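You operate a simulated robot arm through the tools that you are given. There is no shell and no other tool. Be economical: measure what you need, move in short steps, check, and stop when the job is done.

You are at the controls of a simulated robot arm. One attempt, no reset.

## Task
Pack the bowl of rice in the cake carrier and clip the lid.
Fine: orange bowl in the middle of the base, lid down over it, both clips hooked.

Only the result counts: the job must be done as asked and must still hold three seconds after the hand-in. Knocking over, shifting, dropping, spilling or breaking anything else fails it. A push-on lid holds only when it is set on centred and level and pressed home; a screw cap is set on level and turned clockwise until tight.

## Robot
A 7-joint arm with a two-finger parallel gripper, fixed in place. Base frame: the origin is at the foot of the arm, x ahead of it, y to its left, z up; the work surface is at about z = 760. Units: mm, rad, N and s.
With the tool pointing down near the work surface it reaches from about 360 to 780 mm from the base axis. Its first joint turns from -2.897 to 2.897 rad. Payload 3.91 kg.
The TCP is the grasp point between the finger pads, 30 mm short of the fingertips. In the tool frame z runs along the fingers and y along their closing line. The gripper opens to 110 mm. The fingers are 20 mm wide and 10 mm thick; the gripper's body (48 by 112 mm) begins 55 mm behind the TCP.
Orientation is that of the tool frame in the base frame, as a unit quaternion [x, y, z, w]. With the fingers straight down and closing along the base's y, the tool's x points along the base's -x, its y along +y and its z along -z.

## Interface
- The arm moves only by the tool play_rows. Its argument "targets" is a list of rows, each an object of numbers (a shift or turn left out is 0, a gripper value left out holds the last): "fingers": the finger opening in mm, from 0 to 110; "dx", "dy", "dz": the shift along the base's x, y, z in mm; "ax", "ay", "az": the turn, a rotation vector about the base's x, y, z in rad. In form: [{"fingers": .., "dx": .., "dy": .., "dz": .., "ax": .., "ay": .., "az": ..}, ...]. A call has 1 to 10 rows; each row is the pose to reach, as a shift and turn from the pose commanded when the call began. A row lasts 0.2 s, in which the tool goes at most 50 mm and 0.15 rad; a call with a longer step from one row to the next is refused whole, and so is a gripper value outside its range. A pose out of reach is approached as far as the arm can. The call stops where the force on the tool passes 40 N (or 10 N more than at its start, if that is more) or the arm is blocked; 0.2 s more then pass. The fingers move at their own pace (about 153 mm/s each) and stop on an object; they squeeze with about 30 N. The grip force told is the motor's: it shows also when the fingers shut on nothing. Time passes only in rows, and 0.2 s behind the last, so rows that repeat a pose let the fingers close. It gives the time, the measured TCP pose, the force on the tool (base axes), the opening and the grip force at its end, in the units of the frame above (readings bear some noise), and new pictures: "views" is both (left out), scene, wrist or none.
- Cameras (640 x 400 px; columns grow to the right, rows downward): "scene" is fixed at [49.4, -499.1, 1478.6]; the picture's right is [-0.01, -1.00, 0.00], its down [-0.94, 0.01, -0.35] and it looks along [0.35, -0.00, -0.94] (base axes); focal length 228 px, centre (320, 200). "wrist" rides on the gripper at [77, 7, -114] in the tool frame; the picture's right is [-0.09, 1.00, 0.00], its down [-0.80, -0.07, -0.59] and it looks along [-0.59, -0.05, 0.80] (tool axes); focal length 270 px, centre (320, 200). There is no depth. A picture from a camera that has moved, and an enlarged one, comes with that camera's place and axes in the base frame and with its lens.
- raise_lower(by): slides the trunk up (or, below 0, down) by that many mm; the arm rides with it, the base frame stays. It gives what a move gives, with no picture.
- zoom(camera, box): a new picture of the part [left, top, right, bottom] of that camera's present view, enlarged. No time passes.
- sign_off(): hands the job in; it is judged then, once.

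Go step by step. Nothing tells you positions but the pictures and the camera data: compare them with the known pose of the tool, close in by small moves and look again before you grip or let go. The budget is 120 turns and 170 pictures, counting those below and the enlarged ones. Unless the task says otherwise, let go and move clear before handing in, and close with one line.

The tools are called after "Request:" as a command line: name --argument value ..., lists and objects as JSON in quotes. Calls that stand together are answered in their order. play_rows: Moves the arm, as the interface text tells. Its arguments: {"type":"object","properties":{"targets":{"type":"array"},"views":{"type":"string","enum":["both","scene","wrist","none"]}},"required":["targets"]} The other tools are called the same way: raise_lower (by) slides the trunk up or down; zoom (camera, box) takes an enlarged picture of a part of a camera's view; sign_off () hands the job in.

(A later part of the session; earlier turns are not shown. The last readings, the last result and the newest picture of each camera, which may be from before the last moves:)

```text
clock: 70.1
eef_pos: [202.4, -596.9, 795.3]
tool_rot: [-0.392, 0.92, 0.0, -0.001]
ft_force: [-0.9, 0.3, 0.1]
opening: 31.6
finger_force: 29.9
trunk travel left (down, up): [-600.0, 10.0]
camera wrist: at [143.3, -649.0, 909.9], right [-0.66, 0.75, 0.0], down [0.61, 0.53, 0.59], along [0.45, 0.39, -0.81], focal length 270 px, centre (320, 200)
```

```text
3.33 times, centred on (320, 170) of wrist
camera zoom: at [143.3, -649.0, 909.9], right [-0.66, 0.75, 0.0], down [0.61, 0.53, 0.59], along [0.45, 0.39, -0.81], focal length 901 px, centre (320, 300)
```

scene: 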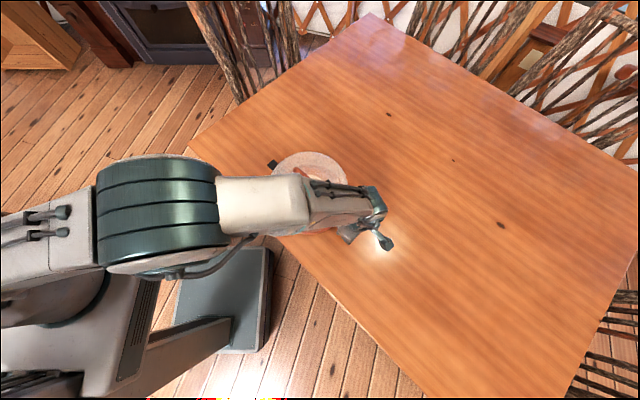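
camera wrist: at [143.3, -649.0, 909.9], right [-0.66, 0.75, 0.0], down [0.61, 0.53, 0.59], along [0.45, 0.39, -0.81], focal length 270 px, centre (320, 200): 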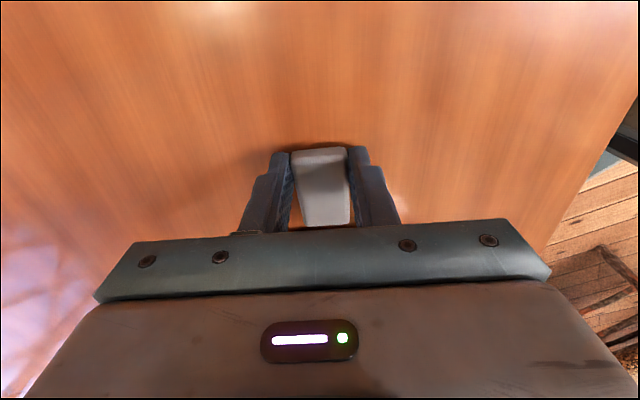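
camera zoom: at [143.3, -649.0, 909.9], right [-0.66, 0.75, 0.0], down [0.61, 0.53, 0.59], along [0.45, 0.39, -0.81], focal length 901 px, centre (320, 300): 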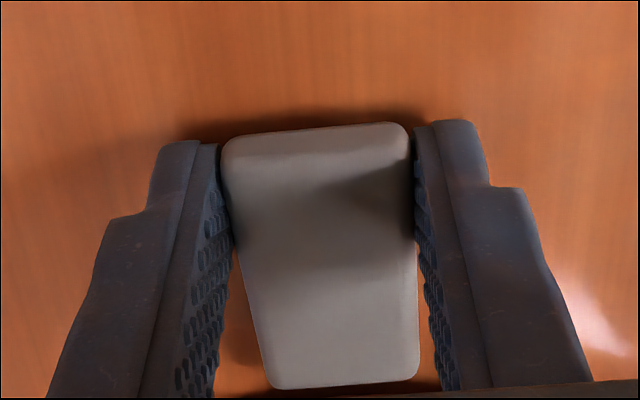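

The clip is pinched. I'll swing it up along an arc about its hinge at the base edge, the first 40°, watching the force.

Request:
play_rows --targets '[{"dx": 0.5, "dy": 0.5, "dz": 8.3}, {"dx": 2, "dy": 2.1, "dz": 16.4}, {"dx": 4.4, "dy": 4.7, "dz": 24}, {"dx": 7.6, "dy": 8.3, "dz": 30.9}, {"dx": 7.6, "dy": 8.3, "dz": 30.9}]' --views "wrist"

Request:
zoom --camera "wrist" --box '[240, 110, 400, 230]'

```text
clock: 71.3
eef_pos: [208.9, -589.8, 826.1]
tool_rot: [-0.392, 0.92, 0.0, 0.0]
ft_force: [-2.1, -2.5, -7.9]
opening: 31.9
finger_force: 30.6
trunk travel left (down, up): [-600.0, 10.0]
camera wrist: at [150.6, -640.2, 941.1], right [-0.66, 0.75, 0.0], down [0.61, 0.53, 0.59], along [0.45, 0.39, -0.81], focal length 270 px, centre (320, 200)
```

wrist: 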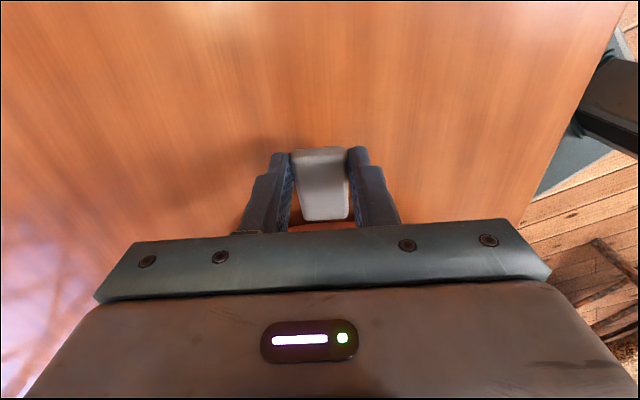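

```text
3.33 times, centred on (320, 170) of wrist
camera zoom: at [150.6, -640.2, 941.1], right [-0.66, 0.75, 0.0], down [0.61, 0.53, 0.59], along [0.45, 0.39, -0.81], focal length 901 px, centre (320, 300)
```

zoom: 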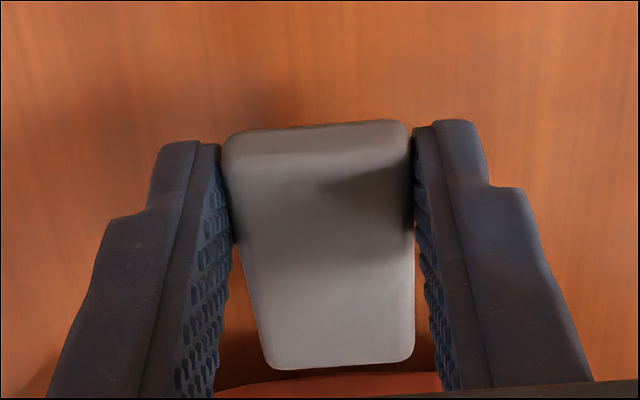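

Request:
zoom --camera "scene" --box '[240, 130, 400, 250]'

```text
3.33 times, centred on (320, 190) of scene
camera zoom: at [49.4, -499.1, 1478.6], right [-0.01, -1.0, 0.0], down [-0.94, 0.01, -0.35], along [0.35, 0.0, -0.94], focal length 761 px, centre (320, 233)
```

zoom: 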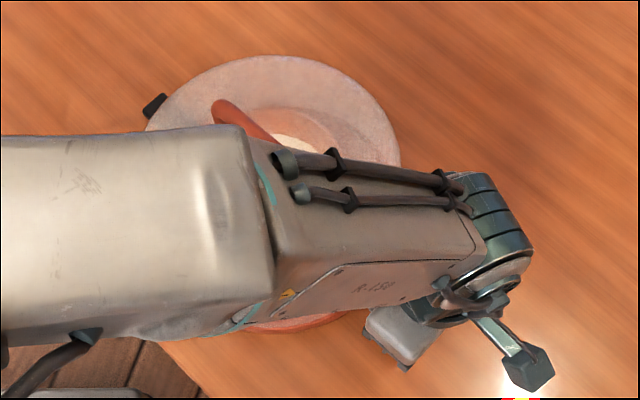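

The whole carrier is tipping with the clip, so the clip isn't turning in my grip. I'll reverse the same path gently right away.

Request:
play_rows --targets '[{"dx": -2, "dy": -2.2, "dz": -4}, {"dx": -3.2, "dy": -3.6, "dz": -8}, {"dx": -4.4, "dy": -4.9, "dz": -12}, {"dx": -5.4, "dy": -5.9, "dz": -16}, {"dx": -6.2, "dy": -6.8, "dz": -20}, {"dx": -6.9, "dy": -7.6, "dz": -24}, {"dx": -7.4, "dy": -8.1, "dz": -28}, {"dx": -7.6, "dy": -8.3, "dz": -31}, {"dx": -7.6, "dy": -8.3, "dz": -31}]' --views "scene"

Request:
zoom --camera "scene" --box '[240, 130, 400, 250]'

```text
clock: 73.3
eef_pos: [201.5, -598.4, 797.2]
tool_rot: [-0.392, 0.92, -0.003, -0.002]
ft_force: [1.9, 0.6, 15.6]
opening: 31.5
finger_force: 30.3
trunk travel left (down, up): [-600.0, 10.0]
```

scene: 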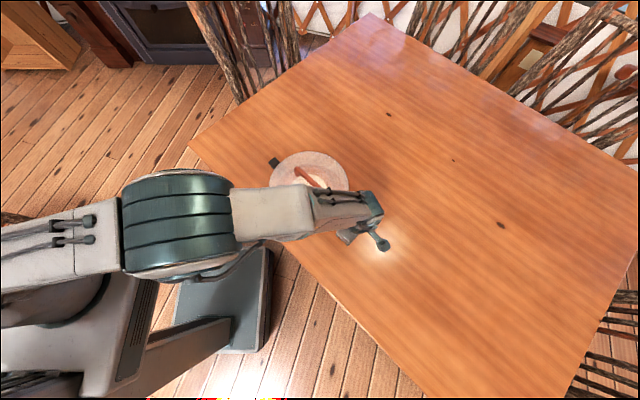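

```text
3.33 times, centred on (320, 190) of scene
camera zoom: at [49.4, -499.1, 1478.6], right [-0.01, -1.0, 0.0], down [-0.94, 0.01, -0.35], along [0.35, 0.0, -0.94], focal length 761 px, centre (320, 233)
```

zoom: 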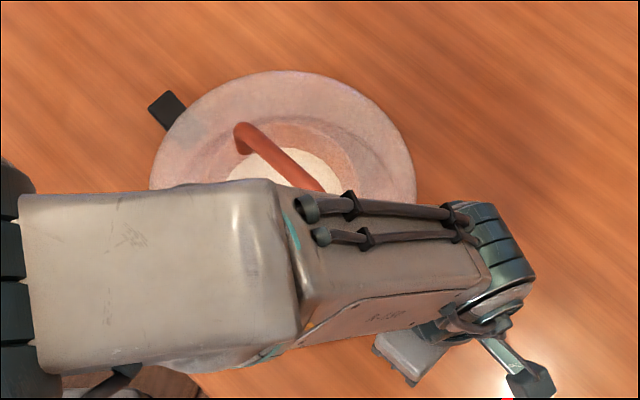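

It is back down. I'll open the fingers, rise and inspect everything.

Request:
play_rows --targets '[{"dz": 1}, {"dz": 1, "fingers": 45}, {"dz": 1, "fingers": 55}, {"dz": 30}, {"dz": 75}, {"dz": 110, "dx": -15, "dy": -15}, {"dz": 110, "dx": -40, "dy": -40}, {"dz": 110, "dx": -40, "dy": -40}]' --views "wrist"

Request:
zoom --camera "scene" --box '[240, 130, 400, 250]'

```text
clock: 75.1
eef_pos: [162.7, -636.8, 904.7]
tool_rot: [-0.393, 0.92, 0.0, -0.001]
ft_force: [0.2, 0.4, -0.6]
opening: 54.9
finger_force: 0.1
trunk travel left (down, up): [-600.0, 10.0]
camera wrist: at [103.0, -688.0, 1018.8], right [-0.66, 0.75, 0.0], down [0.61, 0.53, 0.59], along [0.45, 0.39, -0.81], focal length 270 px, centre (320, 200)
```

wrist: 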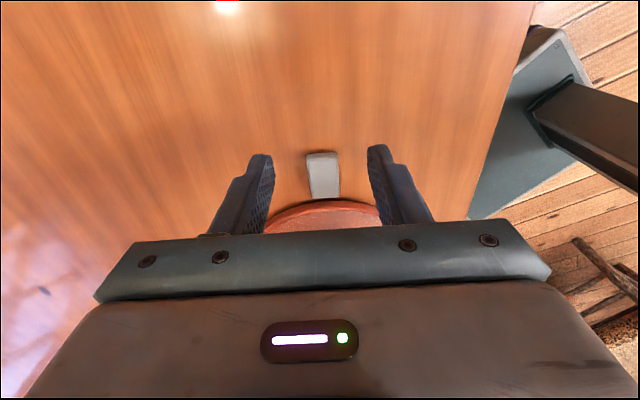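

```text
3.33 times, centred on (320, 190) of scene
camera zoom: at [49.4, -499.1, 1478.6], right [-0.01, -1.0, 0.0], down [-0.94, 0.01, -0.35], along [0.35, 0.0, -0.94], focal length 761 px, centre (320, 233)
```

zoom: 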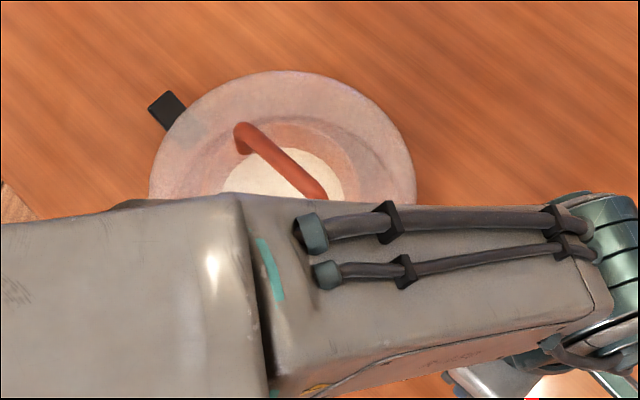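

Request:
zoom --camera "wrist" --box '[240, 110, 400, 230]'

Request:
play_rows --targets '[{"dx": 30, "dy": 10, "dz": 30}, {"dx": 70, "dy": 20, "dz": 55}, {"dx": 110, "dy": 40, "dz": 70}, {"dx": 145, "dy": 70, "dz": 80}, {"dx": 175, "dy": 105, "dz": 90}, {"dx": 205, "dy": 140, "dz": 100}, {"dx": 230, "dy": 175, "dz": 110}, {"dx": 230, "dy": 175, "dz": 110}]' --views "wrist"

Request:
zoom --camera "scene" --box '[250, 140, 378, 250]'

```text
3.33 times, centred on (320, 170) of wrist
camera zoom: at [103.0, -688.0, 1018.8], right [-0.66, 0.75, 0.0], down [0.61, 0.53, 0.59], along [0.45, 0.39, -0.81], focal length 901 px, centre (320, 300)
```

zoom: 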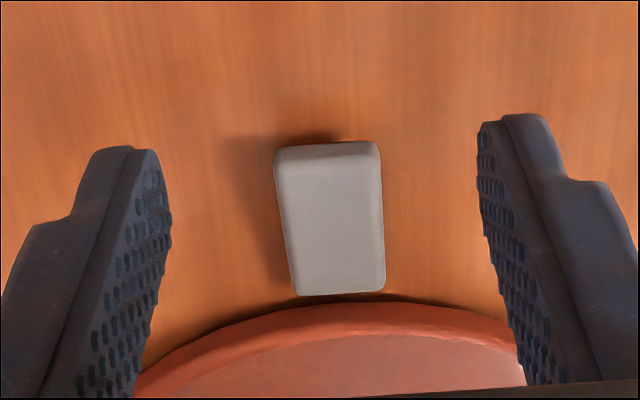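

```text
clock: 76.9
eef_pos: [390.8, -463.5, 1014.7]
tool_rot: [-0.391, 0.92, 0.0, -0.001]
ft_force: [0.5, -0.8, -0.4]
opening: 55.0
finger_force: 0.0
trunk travel left (down, up): [-600.0, 10.0]
camera wrist: at [332.1, -514.6, 1129.2], right [-0.66, 0.75, 0.0], down [0.61, 0.53, 0.59], along [0.45, 0.39, -0.81], focal length 270 px, centre (320, 200)
```

wrist: 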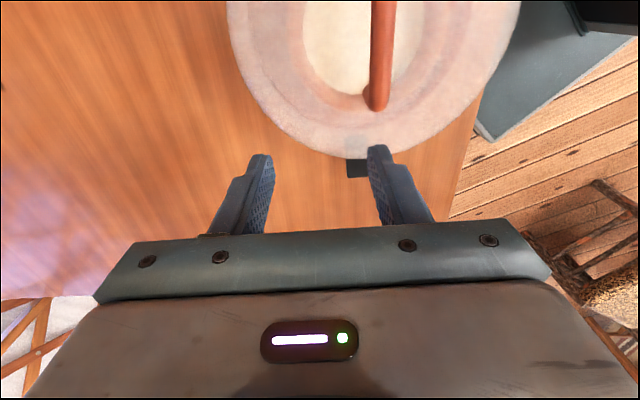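

```text
3.64 times, centred on (314, 195) of scene
camera zoom: at [49.4, -499.1, 1478.6], right [-0.01, -1.0, 0.0], down [-0.94, 0.01, -0.35], along [0.35, 0.0, -0.94], focal length 830 px, centre (342, 218)
```

zoom: 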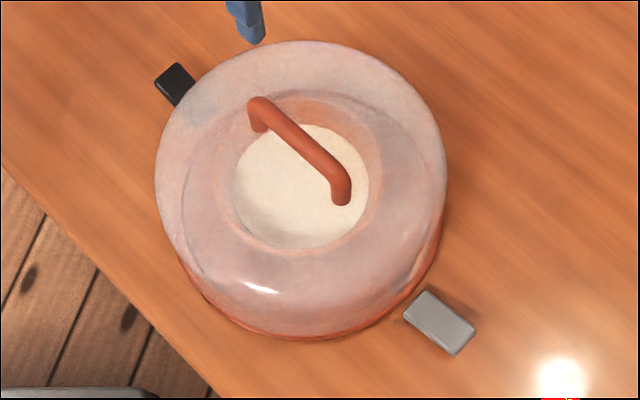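

The carrier settled back with the lid centred, and the black clip got turned up slightly against the table. So the hinges do turn; it was the flat pinch that locked the gray one. I'll pinch only its last few millimetres, with a light closing position, so it can pivot.

Request:
play_rows --targets '[{"dx": -25, "dy": -35}, {"dx": -55, "dy": -70}, {"dx": -90, "dy": -100}, {"dx": -125, "dy": -125, "dz": -10}, {"dx": -160, "dy": -140, "dz": -30}, {"dx": -190, "dy": -145, "dz": -60}, {"dx": -199, "dy": -145, "dz": -105}, {"dx": -199, "dy": -145, "dz": -150}, {"dx": -199, "dy": -145, "dz": -190}, {"dx": -199, "dy": -145, "dz": -190}]' --views "wrist"

Request:
zoom --camera "wrist" --box '[240, 110, 400, 230]'

```text
clock: 79.1
eef_pos: [195.1, -608.1, 825.5]
tool_rot: [-0.392, 0.92, -0.001, -0.002]
ft_force: [0.6, 0.0, -0.3]
opening: 55.0
finger_force: 0.2
trunk travel left (down, up): [-600.0, 10.0]
camera wrist: at [135.9, -659.4, 940.0], right [-0.66, 0.75, 0.0], down [0.61, 0.53, 0.59], along [0.45, 0.39, -0.81], focal length 270 px, centre (320, 200)
```

wrist: 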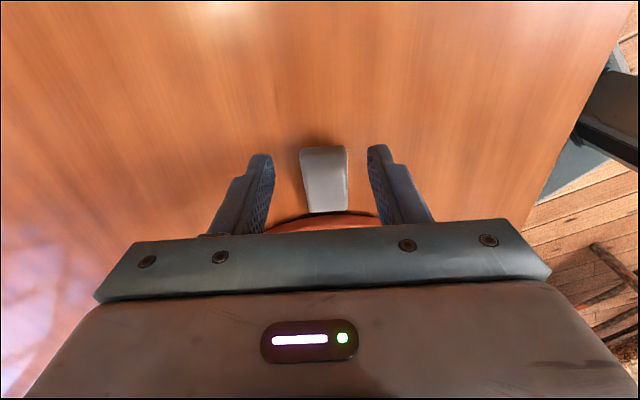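

```text
3.33 times, centred on (320, 170) of wrist
camera zoom: at [135.9, -659.4, 940.0], right [-0.66, 0.75, 0.0], down [0.61, 0.53, 0.59], along [0.45, 0.39, -0.81], focal length 901 px, centre (320, 300)
```

zoom: 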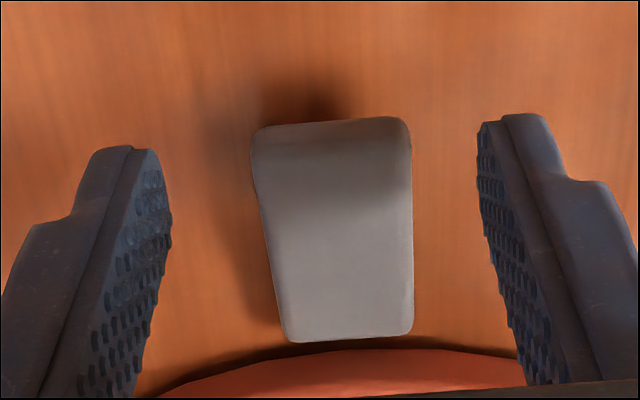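

Request:
play_rows --targets '[{"dx": -5, "dy": -2.2, "dz": -15}, {"dx": -5, "dy": -2.2, "dz": -30}, {"dx": -5, "dy": -2.2, "dz": -30, "fingers": 36}, {"dx": -5, "dy": -2.2, "dz": -30, "fingers": 31}, {"dx": -5, "dy": -2.2, "dz": -30, "fingers": 31}]' --views "wrist"

Request:
zoom --camera "wrist" --box '[240, 110, 400, 230]'

```text
clock: 80.3
eef_pos: [186.8, -611.4, 795.5]
tool_rot: [-0.392, 0.92, 0.0, -0.002]
ft_force: [0.8, -0.8, 0.6]
opening: 32.1
finger_force: 0.9
trunk travel left (down, up): [-600.0, 10.0]
camera wrist: at [129.8, -661.8, 910.6], right [-0.66, 0.75, 0.0], down [0.61, 0.53, 0.59], along [0.45, 0.39, -0.81], focal length 270 px, centre (320, 200)
```

wrist: 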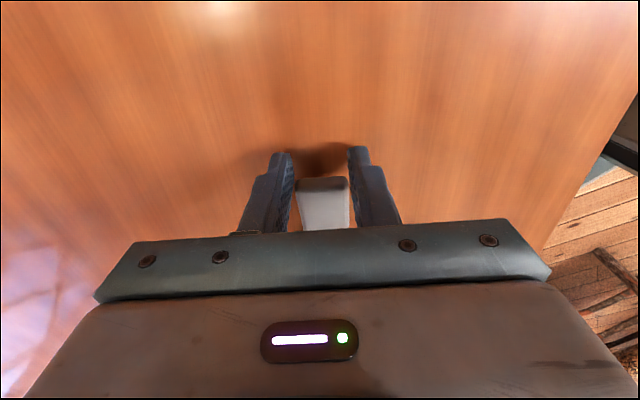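

```text
3.33 times, centred on (320, 170) of wrist
camera zoom: at [129.8, -661.8, 910.6], right [-0.66, 0.75, 0.0], down [0.61, 0.53, 0.59], along [0.45, 0.39, -0.81], focal length 901 px, centre (320, 300)
```

zoom: 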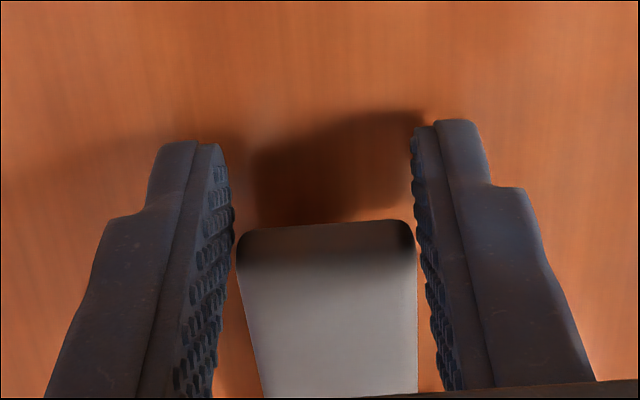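

The grip force turns out to scale with the commanded opening, so I can pinch lightly. I'll move inward 7 mm for a small overlap and squeeze moderately.

Request:
play_rows --targets '[{"fingers": 38}, {"dx": 4.8, "dy": 5.1, "fingers": 38}, {"dx": 4.8, "dy": 5.1, "fingers": 38}, {"dx": 4.8, "dy": 5.1, "fingers": 30}, {"dx": 4.8, "dy": 5.1, "fingers": 29}, {"dx": 4.8, "dy": 5.1, "fingers": 29}]' --views "none"

Request:
zoom --camera "wrist" --box '[240, 110, 400, 230]'

```text
clock: 81.7
eef_pos: [193.0, -605.3, 795.8]
tool_rot: [-0.391, 0.921, 0.0, -0.002]
ft_force: [0.3, -0.8, -0.5]
opening: 31.2
finger_force: 29.9
trunk travel left (down, up): [-600.0, 10.0]
```

```text
3.33 times, centred on (320, 170) of wrist
camera zoom: at [134.3, -656.8, 910.6], right [-0.66, 0.75, 0.0], down [0.61, 0.53, 0.59], along [0.45, 0.39, -0.81], focal length 901 px, centre (320, 300)
```

zoom: 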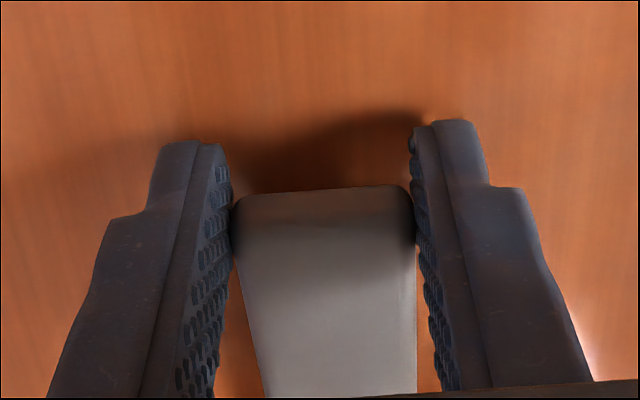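

Request:
play_rows --targets '[{"fingers": 30.5}, {"dz": 4, "fingers": 30.5}, {"dx": 0.5, "dy": 0.5, "dz": 9, "fingers": 30.5}, {"dx": 1.5, "dy": 1.6, "dz": 14, "fingers": 30.5}, {"dx": 2.4, "dy": 2.6, "dz": 18, "fingers": 30.5}]' --views "scene"

Request:
zoom --camera "wrist" --box '[240, 110, 400, 230]'

Request:
zoom --camera "scene" --box '[240, 130, 400, 250]'

```text
clock: 82.9
eef_pos: [193.3, -603.7, 814.2]
tool_rot: [-0.392, 0.92, 0.001, -0.001]
ft_force: [-1.1, -2.1, -6.0]
opening: 31.4
finger_force: 29.9
trunk travel left (down, up): [-600.0, 10.0]
```

scene: 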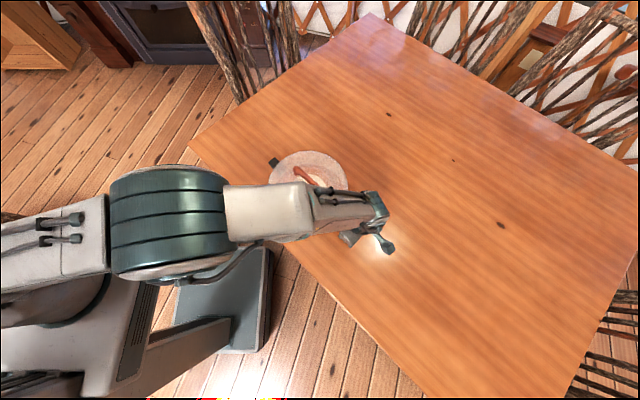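

```text
3.33 times, centred on (320, 170) of wrist
camera zoom: at [135.6, -654.4, 928.3], right [-0.66, 0.75, 0.0], down [0.61, 0.53, 0.59], along [0.45, 0.39, -0.81], focal length 901 px, centre (320, 300)
```

zoom: 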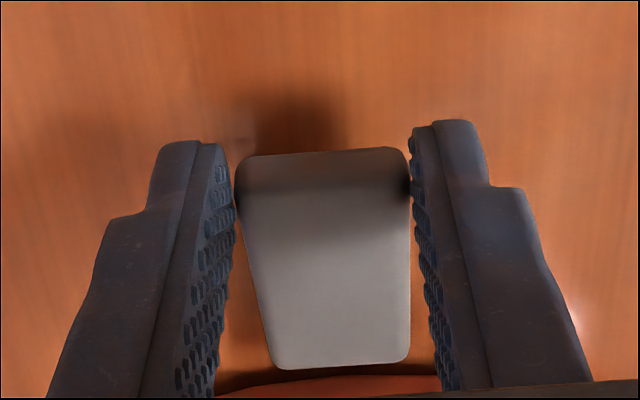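

```text
3.33 times, centred on (320, 190) of scene
camera zoom: at [49.4, -499.1, 1478.6], right [-0.01, -1.0, 0.0], down [-0.94, 0.01, -0.35], along [0.35, 0.0, -0.94], focal length 761 px, centre (320, 233)
```

zoom: 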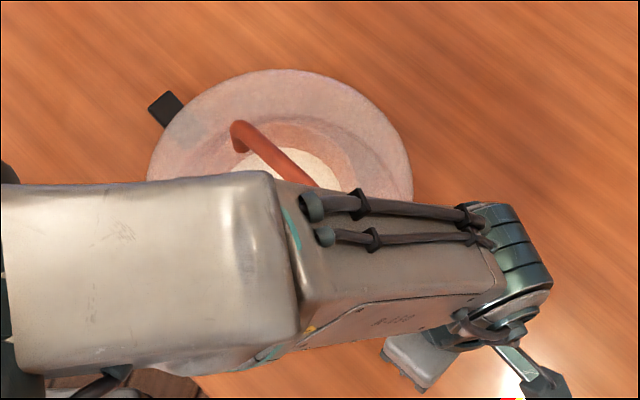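

The clip is now pivoting, with the carrier nearly flat, at about 6 N of lift. I'll continue along the arc with a lighter squeeze.

Request:
play_rows --targets '[{"fingers": 30.9}, {"dx": 1.3, "dy": 1.4, "dz": 4.5, "fingers": 30.9}, {"dx": 2.7, "dy": 2.9, "dz": 9, "fingers": 30.9}, {"dx": 4.4, "dy": 4.8, "dz": 13, "fingers": 30.9}, {"dx": 6.4, "dy": 6.9, "dz": 17, "fingers": 30.9}, {"dx": 6.4, "dy": 6.9, "dz": 17, "fingers": 30.9}]' --views "none"

Request:
zoom --camera "wrist" --box '[240, 110, 400, 230]'

Request:
zoom --camera "scene" --box '[240, 130, 400, 250]'

```text
clock: 84.3
eef_pos: [201.8, -595.6, 829.9]
tool_rot: [-0.392, 0.92, 0.0, 0.0]
ft_force: [-0.6, 0.4, -0.6]
opening: 31.5
finger_force: 13.8
trunk travel left (down, up): [-600.0, 10.0]
```

```text
3.33 times, centred on (320, 170) of wrist
camera zoom: at [142.9, -647.1, 945.0], right [-0.66, 0.75, 0.0], down [0.61, 0.53, 0.59], along [0.45, 0.39, -0.81], focal length 901 px, centre (320, 300)
```

zoom: 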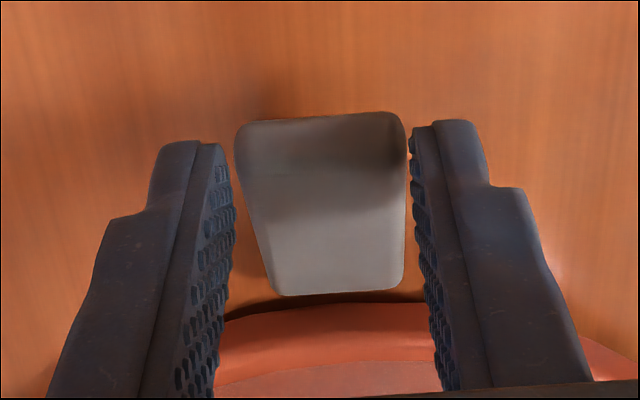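

```text
3.33 times, centred on (320, 190) of scene
camera zoom: at [49.4, -499.1, 1478.6], right [-0.01, -1.0, 0.0], down [-0.94, 0.01, -0.35], along [0.35, 0.0, -0.94], focal length 761 px, centre (320, 233)
```

zoom: 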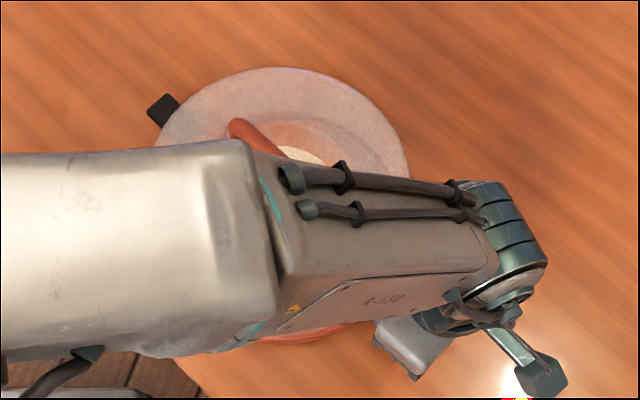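

My lighter squeeze slipped off, but the clip holds itself at about 20° by hinge friction. I can ratchet it up: regrip the end and continue.

Request:
play_rows --targets '[{"fingers": 40}, {"dx": -7, "dy": -7, "fingers": 40}, {"dx": -7, "dy": -7, "dz": -12, "fingers": 40}, {"dx": -7, "dy": -7, "dz": -20, "fingers": 40}, {"dx": -7, "dy": -7, "dz": -20, "fingers": 29}, {"dx": -7, "dy": -7, "dz": -20, "fingers": 29}, {"dx": -5, "dy": -5, "dz": -15, "fingers": 29}, {"dx": -3, "dy": -3, "dz": -10, "fingers": 29}, {"dx": -0.5, "dy": -0.5, "dz": -5, "fingers": 29}, {"dx": 2.5, "dy": 2.5, "dz": 0, "fingers": 29}]' --views "none"

Request:
zoom --camera "wrist" --box '[240, 110, 400, 230]'

Request:
zoom --camera "scene" --box '[240, 130, 400, 250]'

```text
clock: 86.5
eef_pos: [203.8, -593.5, 830.9]
tool_rot: [-0.392, 0.92, 0.0, -0.001]
ft_force: [-2.2, -2.4, -5.7]
opening: 31.2
finger_force: 30.0
trunk travel left (down, up): [-600.0, 10.0]
```

```text
3.33 times, centred on (320, 170) of wrist
camera zoom: at [145.6, -644.1, 945.4], right [-0.66, 0.75, 0.0], down [0.61, 0.53, 0.59], along [0.45, 0.39, -0.81], focal length 901 px, centre (320, 300)
```

zoom: 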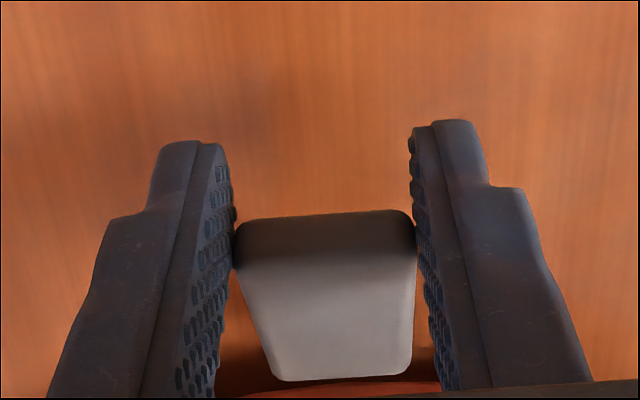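

```text
3.33 times, centred on (320, 190) of scene
camera zoom: at [49.4, -499.1, 1478.6], right [-0.01, -1.0, 0.0], down [-0.94, 0.01, -0.35], along [0.35, 0.0, -0.94], focal length 761 px, centre (320, 233)
```

zoom: 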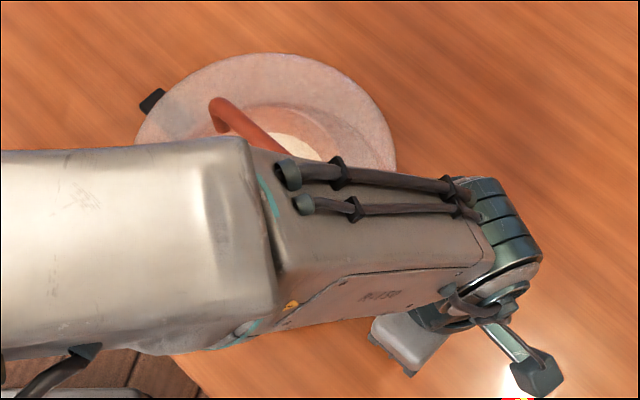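

The carrier tips again; the hinge friction exceeds what a plain lift can overcome. I'll lower it back, then regrip with the tool tilted so I can turn the clip by rotating the tool itself.

Request:
play_rows --targets '[{"dx": -2, "dy": -2, "dz": -4}, {"dx": -4, "dy": -4, "dz": -8}, {"dx": -5.5, "dy": -5.5, "dz": -12}, {"dx": -7, "dy": -7, "dz": -16}, {"dx": -8.5, "dy": -8.5, "dz": -20}, {"dx": -9, "dy": -9, "dz": -22}, {"dx": -9, "dy": -9, "dz": -22, "fingers": 45}, {"dx": -9, "dy": -9, "dz": -22, "fingers": 55}]' --views "none"

Request:
zoom --camera "wrist" --box '[240, 110, 400, 230]'

Request:
zoom --camera "scene" --box '[240, 130, 400, 250]'

```text
clock: 88.3
eef_pos: [194.5, -601.6, 808.5]
tool_rot: [-0.392, 0.92, -0.001, -0.001]
ft_force: [0.3, 0.0, 0.0]
opening: 55.0
finger_force: 0.1
trunk travel left (down, up): [-600.0, 10.0]
```

```text
3.33 times, centred on (320, 170) of wrist
camera zoom: at [135.8, -653.0, 923.4], right [-0.66, 0.75, 0.0], down [0.61, 0.53, 0.59], along [0.45, 0.39, -0.81], focal length 901 px, centre (320, 300)
```

zoom: 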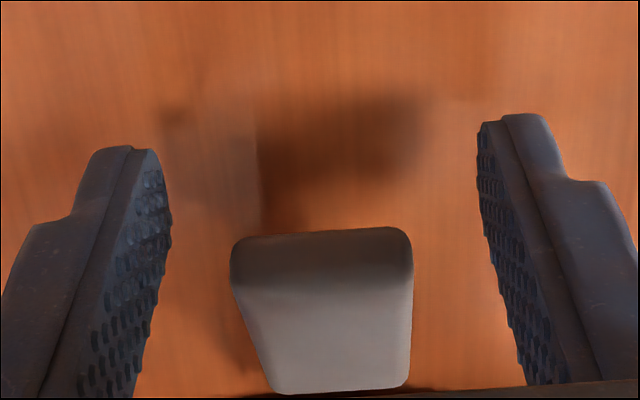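

```text
3.33 times, centred on (320, 190) of scene
camera zoom: at [49.4, -499.1, 1478.6], right [-0.01, -1.0, 0.0], down [-0.94, 0.01, -0.35], along [0.35, 0.0, -0.94], focal length 761 px, centre (320, 233)
```

zoom: 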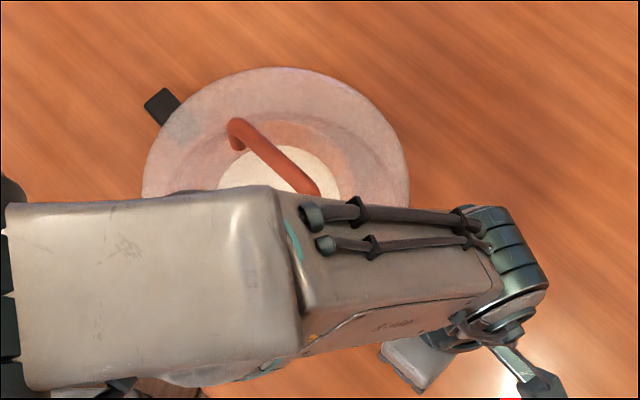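

The carrier is flat again and the clip holds at about 20°. I'll tilt the tool about 0.6 rad, fingers pointing inward, and approach again.

Request:
play_rows --targets '[{"dz": 25, "ax": 0.1, "ay": -0.1, "fingers": 50}, {"dx": -4, "dy": -5, "dz": 35, "ax": 0.2, "ay": -0.2}, {"dx": -7, "dy": -9, "dz": 30, "ax": 0.3, "ay": -0.3}, {"dx": -7.5, "dy": -9.6, "dz": 26, "ax": 0.4, "ay": -0.4}, {"dx": -7.5, "dy": -9.6, "dz": 24.5, "ax": 0.42, "ay": -0.42}, {"dx": -7.5, "dy": -9.6, "dz": 24.5, "ax": 0.42, "ay": -0.42}]' --views "wrist"

Request:
zoom --camera "wrist" --box '[220, 90, 420, 230]'

```text
clock: 89.7
eef_pos: [188.3, -612.4, 833.1]
tool_rot: [-0.375, 0.88, 0.109, 0.271]
ft_force: [0.9, 0.0, -0.2]
opening: 50.3
finger_force: 0.1
trunk travel left (down, up): [-600.0, 10.0]
camera wrist: at [93.2, -698.4, 885.3], right [-0.67, 0.75, 0.04], down [0.27, 0.2, 0.94], along [0.69, 0.64, -0.34], focal length 270 px, centre (320, 200)
```

wrist: 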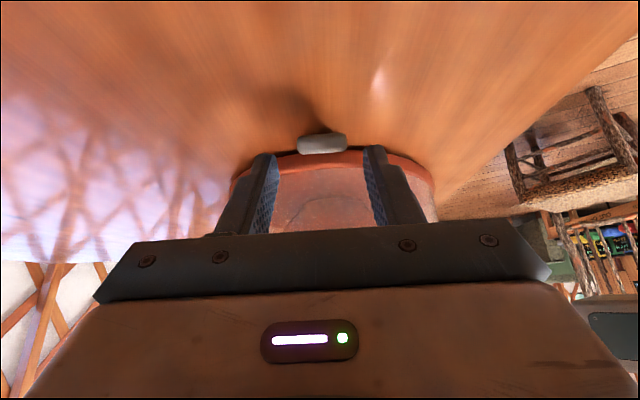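

```text
2.86 times, centred on (320, 160) of wrist
camera zoom: at [93.2, -698.4, 885.3], right [-0.67, 0.75, 0.04], down [0.27, 0.2, 0.94], along [0.69, 0.64, -0.34], focal length 772 px, centre (320, 314)
```

zoom: 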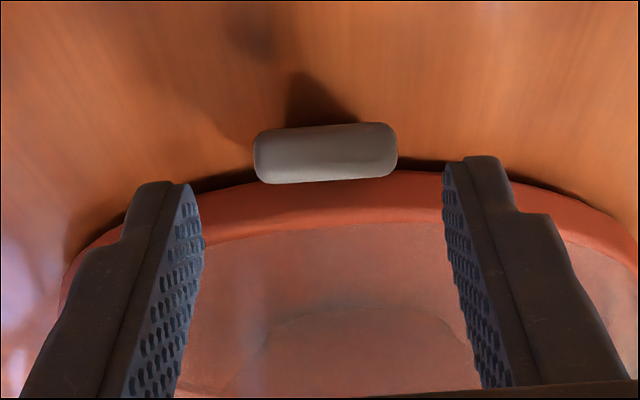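

Request:
play_rows --targets '[{"dx": 6, "dy": 6, "dz": -12}, {"dx": 11, "dy": 11.5, "dz": -23}, {"dx": 15.6, "dy": 16.3, "dz": -32.6}, {"dx": 15.6, "dy": 16.3, "dz": -32.6}, {"dx": 15.6, "dy": 16.3, "dz": -32.6, "fingers": 20}, {"dx": 15.6, "dy": 16.3, "dz": -32.6, "fingers": 0}, {"dx": 15.6, "dy": 16.3, "dz": -32.6, "fingers": 0}]' --views "wrist"

Request:
zoom --camera "wrist" --box '[220, 90, 420, 230]'

```text
clock: 91.3
eef_pos: [203.1, -595.1, 802.2]
tool_rot: [-0.375, 0.88, 0.109, 0.27]
ft_force: [-1.4, 0.0, -0.1]
opening: 31.5
finger_force: 30.3
trunk travel left (down, up): [-600.0, 10.0]
camera wrist: at [107.8, -681.9, 853.3], right [-0.67, 0.75, 0.04], down [0.28, 0.2, 0.94], along [0.69, 0.64, -0.34], focal length 270 px, centre (320, 200)
```

wrist: 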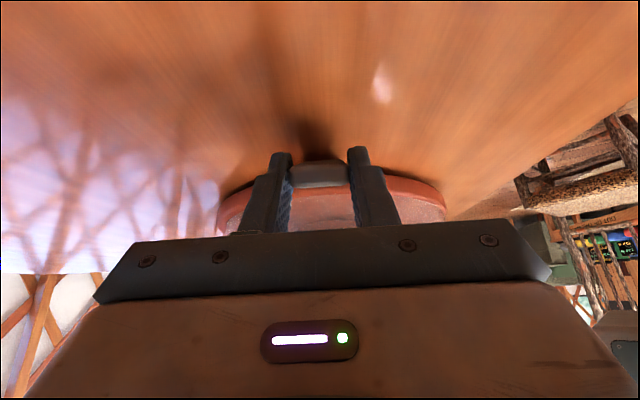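

```text
2.86 times, centred on (320, 160) of wrist
camera zoom: at [107.8, -681.9, 853.3], right [-0.67, 0.75, 0.04], down [0.28, 0.2, 0.94], along [0.69, 0.64, -0.34], focal length 772 px, centre (320, 314)
```

zoom: 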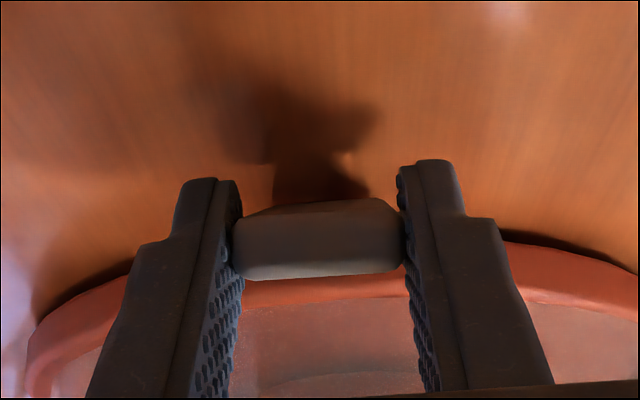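

Gripped with the tilted tool. Now I'll rotate tool and clip together about the hinge, 0.3 rad first.

Request:
play_rows --targets '[{"dx": 1.3, "dy": 1.3, "dz": 2.5, "ax": -0.036, "ay": 0.035}, {"dx": 2.6, "dy": 2.7, "dz": 5, "ax": -0.072, "ay": 0.069}, {"dx": 4, "dy": 4.1, "dz": 7.4, "ax": -0.108, "ay": 0.104}, {"dx": 5.4, "dy": 5.6, "dz": 9.6, "ax": -0.144, "ay": 0.138}, {"dx": 7, "dy": 7.2, "dz": 11.7, "ax": -0.18, "ay": 0.173}, {"dx": 8.6, "dy": 8.9, "dz": 13.7, "ax": -0.216, "ay": 0.207}, {"dx": 8.6, "dy": 8.9, "dz": 13.7, "ax": -0.216, "ay": 0.207}]' --views "scene"

Request:
zoom --camera "wrist" --box '[220, 90, 420, 230]'

Request:
zoom --camera "scene" --box '[240, 130, 400, 250]'

```text
clock: 92.9
eef_pos: [210.0, -586.3, 815.6]
tool_rot: [-0.388, 0.91, 0.051, 0.137]
ft_force: [-5.6, -3.6, 5.8]
opening: 31.6
finger_force: 29.8
trunk travel left (down, up): [-600.0, 10.0]
```

scene: 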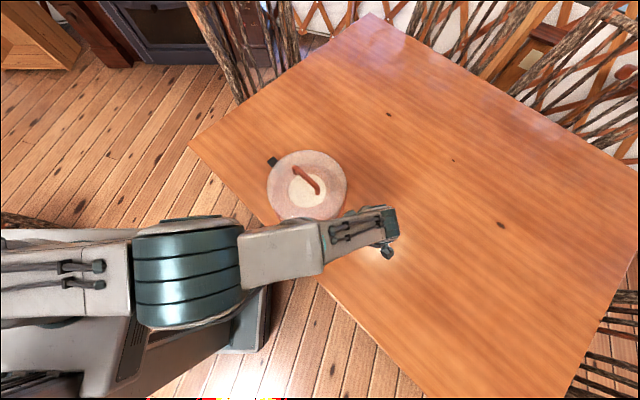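

```text
2.86 times, centred on (320, 160) of wrist
camera zoom: at [130.1, -658.4, 902.5], right [-0.66, 0.75, 0.01], down [0.46, 0.39, 0.8], along [0.6, 0.53, -0.6], focal length 772 px, centre (320, 314)
```

zoom: 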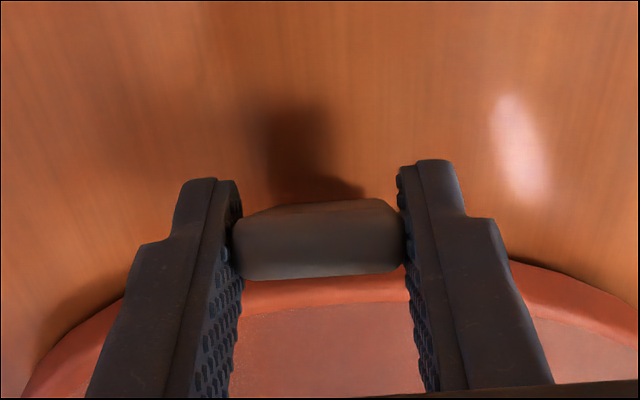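

```text
3.33 times, centred on (320, 190) of scene
camera zoom: at [49.4, -499.1, 1478.6], right [-0.01, -1.0, 0.0], down [-0.94, 0.01, -0.35], along [0.35, 0.0, -0.94], focal length 761 px, centre (320, 233)
```

zoom: 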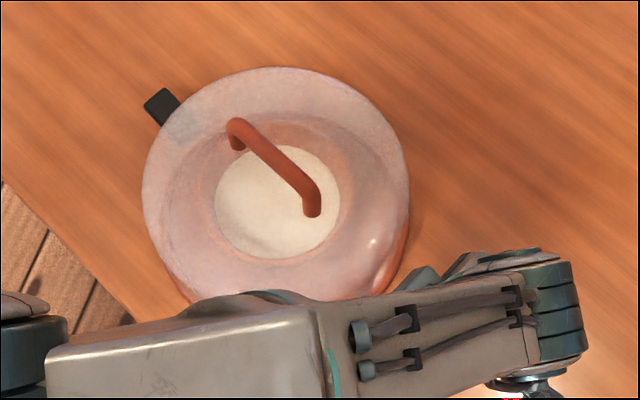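

It works: the clip turned with the tool and the carrier stayed flat. I'll continue the rotation by another 0.35 rad.

Request:
play_rows --targets '[{"dx": 1.6, "dy": 1.7, "dz": 1.8, "ax": -0.036, "ay": 0.035}, {"dx": 3.4, "dy": 3.5, "dz": 3.5, "ax": -0.072, "ay": 0.069}, {"dx": 5.2, "dy": 5.4, "dz": 5, "ax": -0.108, "ay": 0.104}, {"dx": 7, "dy": 7.3, "dz": 6.5, "ax": -0.144, "ay": 0.138}, {"dx": 8.9, "dy": 9.3, "dz": 7.8, "ax": -0.18, "ay": 0.173}, {"dx": 10.8, "dy": 11.3, "dz": 9, "ax": -0.216, "ay": 0.207}, {"dx": 12.8, "dy": 13.4, "dz": 10, "ax": -0.252, "ay": 0.242}, {"dx": 12.8, "dy": 13.4, "dz": 10, "ax": -0.252, "ay": 0.242}]' --views "none"

Request:
zoom --camera "wrist" --box '[220, 90, 420, 230]'

Request:
zoom --camera "scene" --box '[240, 130, 400, 250]'

```text
clock: 94.7
eef_pos: [223.6, -573.0, 824.5]
tool_rot: [-0.393, 0.919, -0.018, -0.024]
ft_force: [-5.1, -10.3, 21.2]
opening: 31.8
finger_force: 29.8
trunk travel left (down, up): [-600.0, 10.0]
```

```text
2.86 times, centred on (320, 160) of wrist
camera zoom: at [168.5, -618.8, 944.5], right [-0.66, 0.75, -0.02], down [0.62, 0.56, 0.55], along [0.42, 0.35, -0.84], focal length 772 px, centre (320, 314)
```

zoom: 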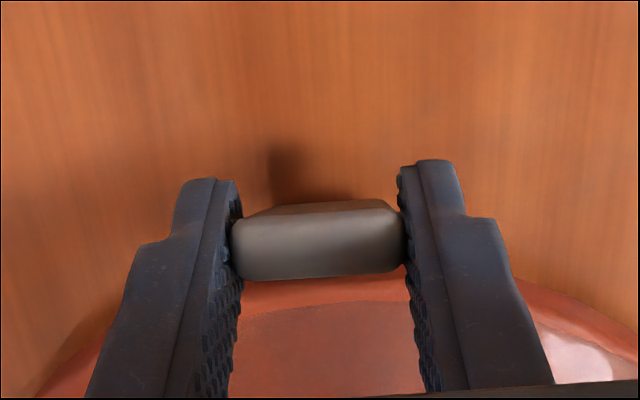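

```text
3.33 times, centred on (320, 190) of scene
camera zoom: at [49.4, -499.1, 1478.6], right [-0.01, -1.0, 0.0], down [-0.94, 0.01, -0.35], along [0.35, 0.0, -0.94], focal length 761 px, centre (320, 233)
```

zoom: 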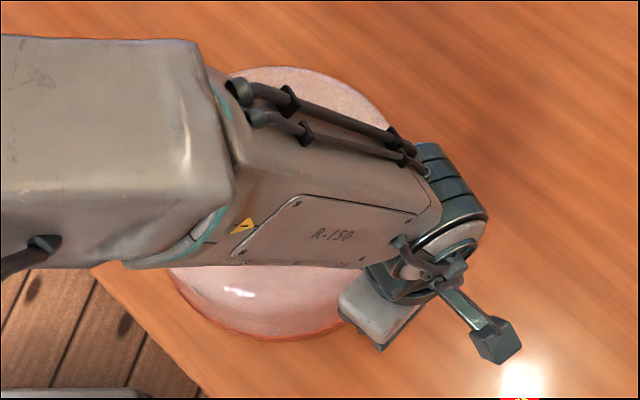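

The clip is at about 57° now. I'll release, back off, re-tilt the tool and take a second stroke.

Request:
play_rows --targets '[{"fingers": 45}, {"fingers": 50, "dz": 10}, {"dx": -6, "dy": -6, "dz": 30, "ax": 0.09, "ay": -0.09}, {"dx": -13, "dy": -13, "dz": 42, "ax": 0.19, "ay": -0.185}, {"dx": -20, "dy": -21, "dz": 42, "ax": 0.29, "ay": -0.28}, {"dx": -23, "dy": -24.5, "dz": 38, "ax": 0.385, "ay": -0.37}, {"dx": -23, "dy": -24.5, "dz": 38, "ax": 0.385, "ay": -0.37}]' --views "scene"

Request:
zoom --camera "wrist" --box '[220, 90, 420, 230]'

Request:
zoom --camera "scene" --box '[240, 130, 400, 250]'

```text
clock: 96.3
eef_pos: [202.0, -597.2, 862.5]
tool_rot: [-0.381, 0.894, 0.087, 0.22]
ft_force: [-0.6, 0.1, 0.4]
opening: 50.1
finger_force: 0.2
trunk travel left (down, up): [-600.0, 10.0]
```

scene: 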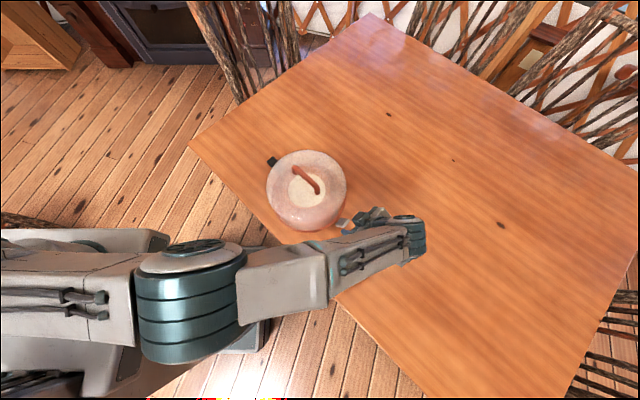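

```text
2.86 times, centred on (320, 160) of wrist
camera zoom: at [111.8, -679.8, 928.3], right [-0.66, 0.75, 0.03], down [0.35, 0.27, 0.9], along [0.66, 0.6, -0.44], focal length 772 px, centre (320, 314)
```

zoom: 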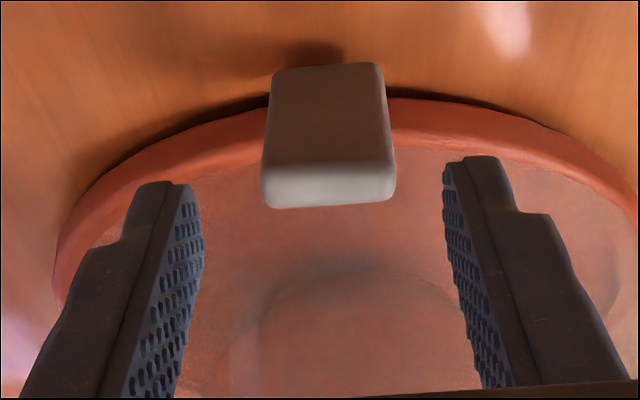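

```text
3.33 times, centred on (320, 190) of scene
camera zoom: at [49.4, -499.1, 1478.6], right [-0.01, -1.0, 0.0], down [-0.94, 0.01, -0.35], along [0.35, 0.0, -0.94], focal length 761 px, centre (320, 233)
```

zoom: 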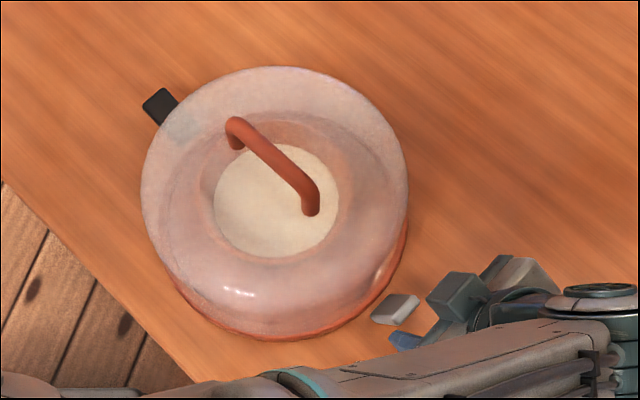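

The clip stands at about 62° with lid and carrier in place. I'll grip it again, slightly outboard, and rotate further.

Request:
play_rows --targets '[{"dx": 5, "dy": 5, "dz": -14}, {"dx": 9, "dy": 10, "dz": -27}, {"dx": 12.5, "dy": 15.2, "dz": -39}, {"dx": 12.5, "dy": 15.2, "dz": -39, "fingers": 25}, {"dx": 12.5, "dy": 15.2, "dz": -39, "fingers": 0}, {"dx": 12.5, "dy": 15.2, "dz": -39, "fingers": 0}]' --views "none"

Request:
zoom --camera "wrist" --box '[220, 90, 420, 230]'

```text
clock: 97.7
eef_pos: [214.2, -582.5, 822.7]
tool_rot: [-0.379, 0.894, 0.086, 0.22]
ft_force: [0.7, -4.2, 2.2]
opening: 31.6
finger_force: 30.3
trunk travel left (down, up): [-600.0, 10.0]
```

```text
2.86 times, centred on (320, 160) of wrist
camera zoom: at [123.8, -664.9, 889.9], right [-0.66, 0.75, 0.03], down [0.35, 0.27, 0.9], along [0.66, 0.6, -0.44], focal length 772 px, centre (320, 314)
```

zoom: 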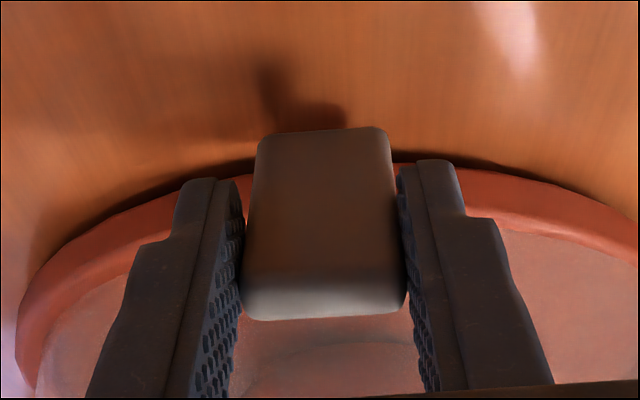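

Request:
play_rows --targets '[{"dx": 2, "dy": 2.1, "dz": 1.7, "ax": -0.036, "ay": 0.035}, {"dx": 4, "dy": 4.2, "dz": 3.2, "ax": -0.072, "ay": 0.069}, {"dx": 6.1, "dy": 6.4, "dz": 4.6, "ax": -0.108, "ay": 0.104}, {"dx": 8.3, "dy": 8.6, "dz": 5.8, "ax": -0.144, "ay": 0.138}, {"dx": 10.4, "dy": 10.9, "dz": 7, "ax": -0.18, "ay": 0.173}, {"dx": 12.6, "dy": 13.2, "dz": 7.8, "ax": -0.216, "ay": 0.207}, {"dx": 14.9, "dy": 15.5, "dz": 8.6, "ax": -0.252, "ay": 0.242}, {"dx": 17.1, "dy": 17.9, "dz": 9.2, "ax": -0.288, "ay": 0.276}, {"dx": 17.1, "dy": 17.9, "dz": 9.2, "ax": -0.288, "ay": 0.276}]' --views "scene"

Request:
zoom --camera "wrist" --box '[220, 90, 420, 230]'

Request:
zoom --camera "scene" --box '[240, 130, 400, 250]'

```text
clock: 99.7
eef_pos: [229.6, -565.9, 833.3]
tool_rot: [-0.392, 0.919, 0.008, 0.038]
ft_force: [-6.1, -5.7, 20.0]
opening: 31.8
finger_force: 29.8
trunk travel left (down, up): [-600.0, 10.0]
```

scene: 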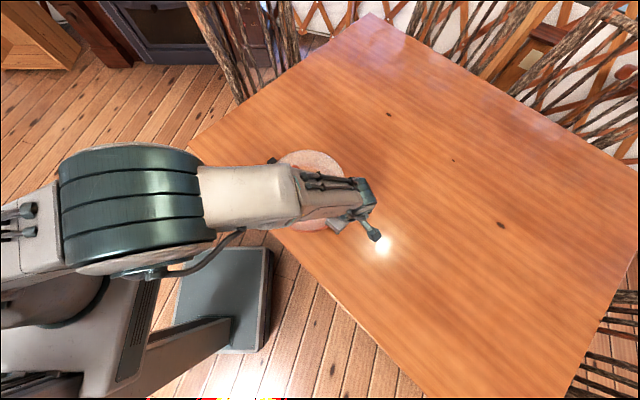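

```text
2.86 times, centred on (320, 160) of wrist
camera zoom: at [164.3, -621.8, 941.7], right [-0.66, 0.75, -0.01], down [0.57, 0.5, 0.65], along [0.5, 0.43, -0.76], focal length 772 px, centre (320, 314)
```

zoom: 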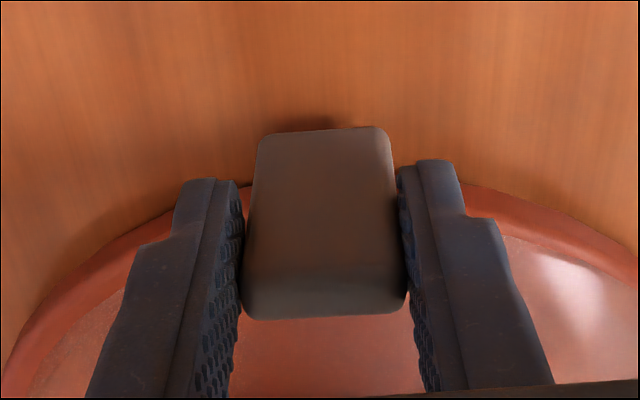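

```text
3.33 times, centred on (320, 190) of scene
camera zoom: at [49.4, -499.1, 1478.6], right [-0.01, -1.0, 0.0], down [-0.94, 0.01, -0.35], along [0.35, 0.0, -0.94], focal length 761 px, centre (320, 233)
```

zoom: 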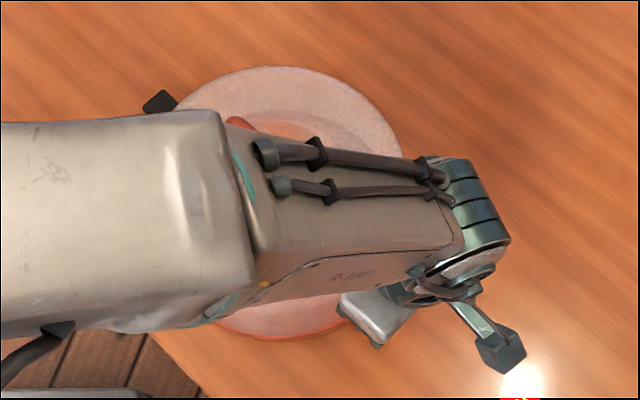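

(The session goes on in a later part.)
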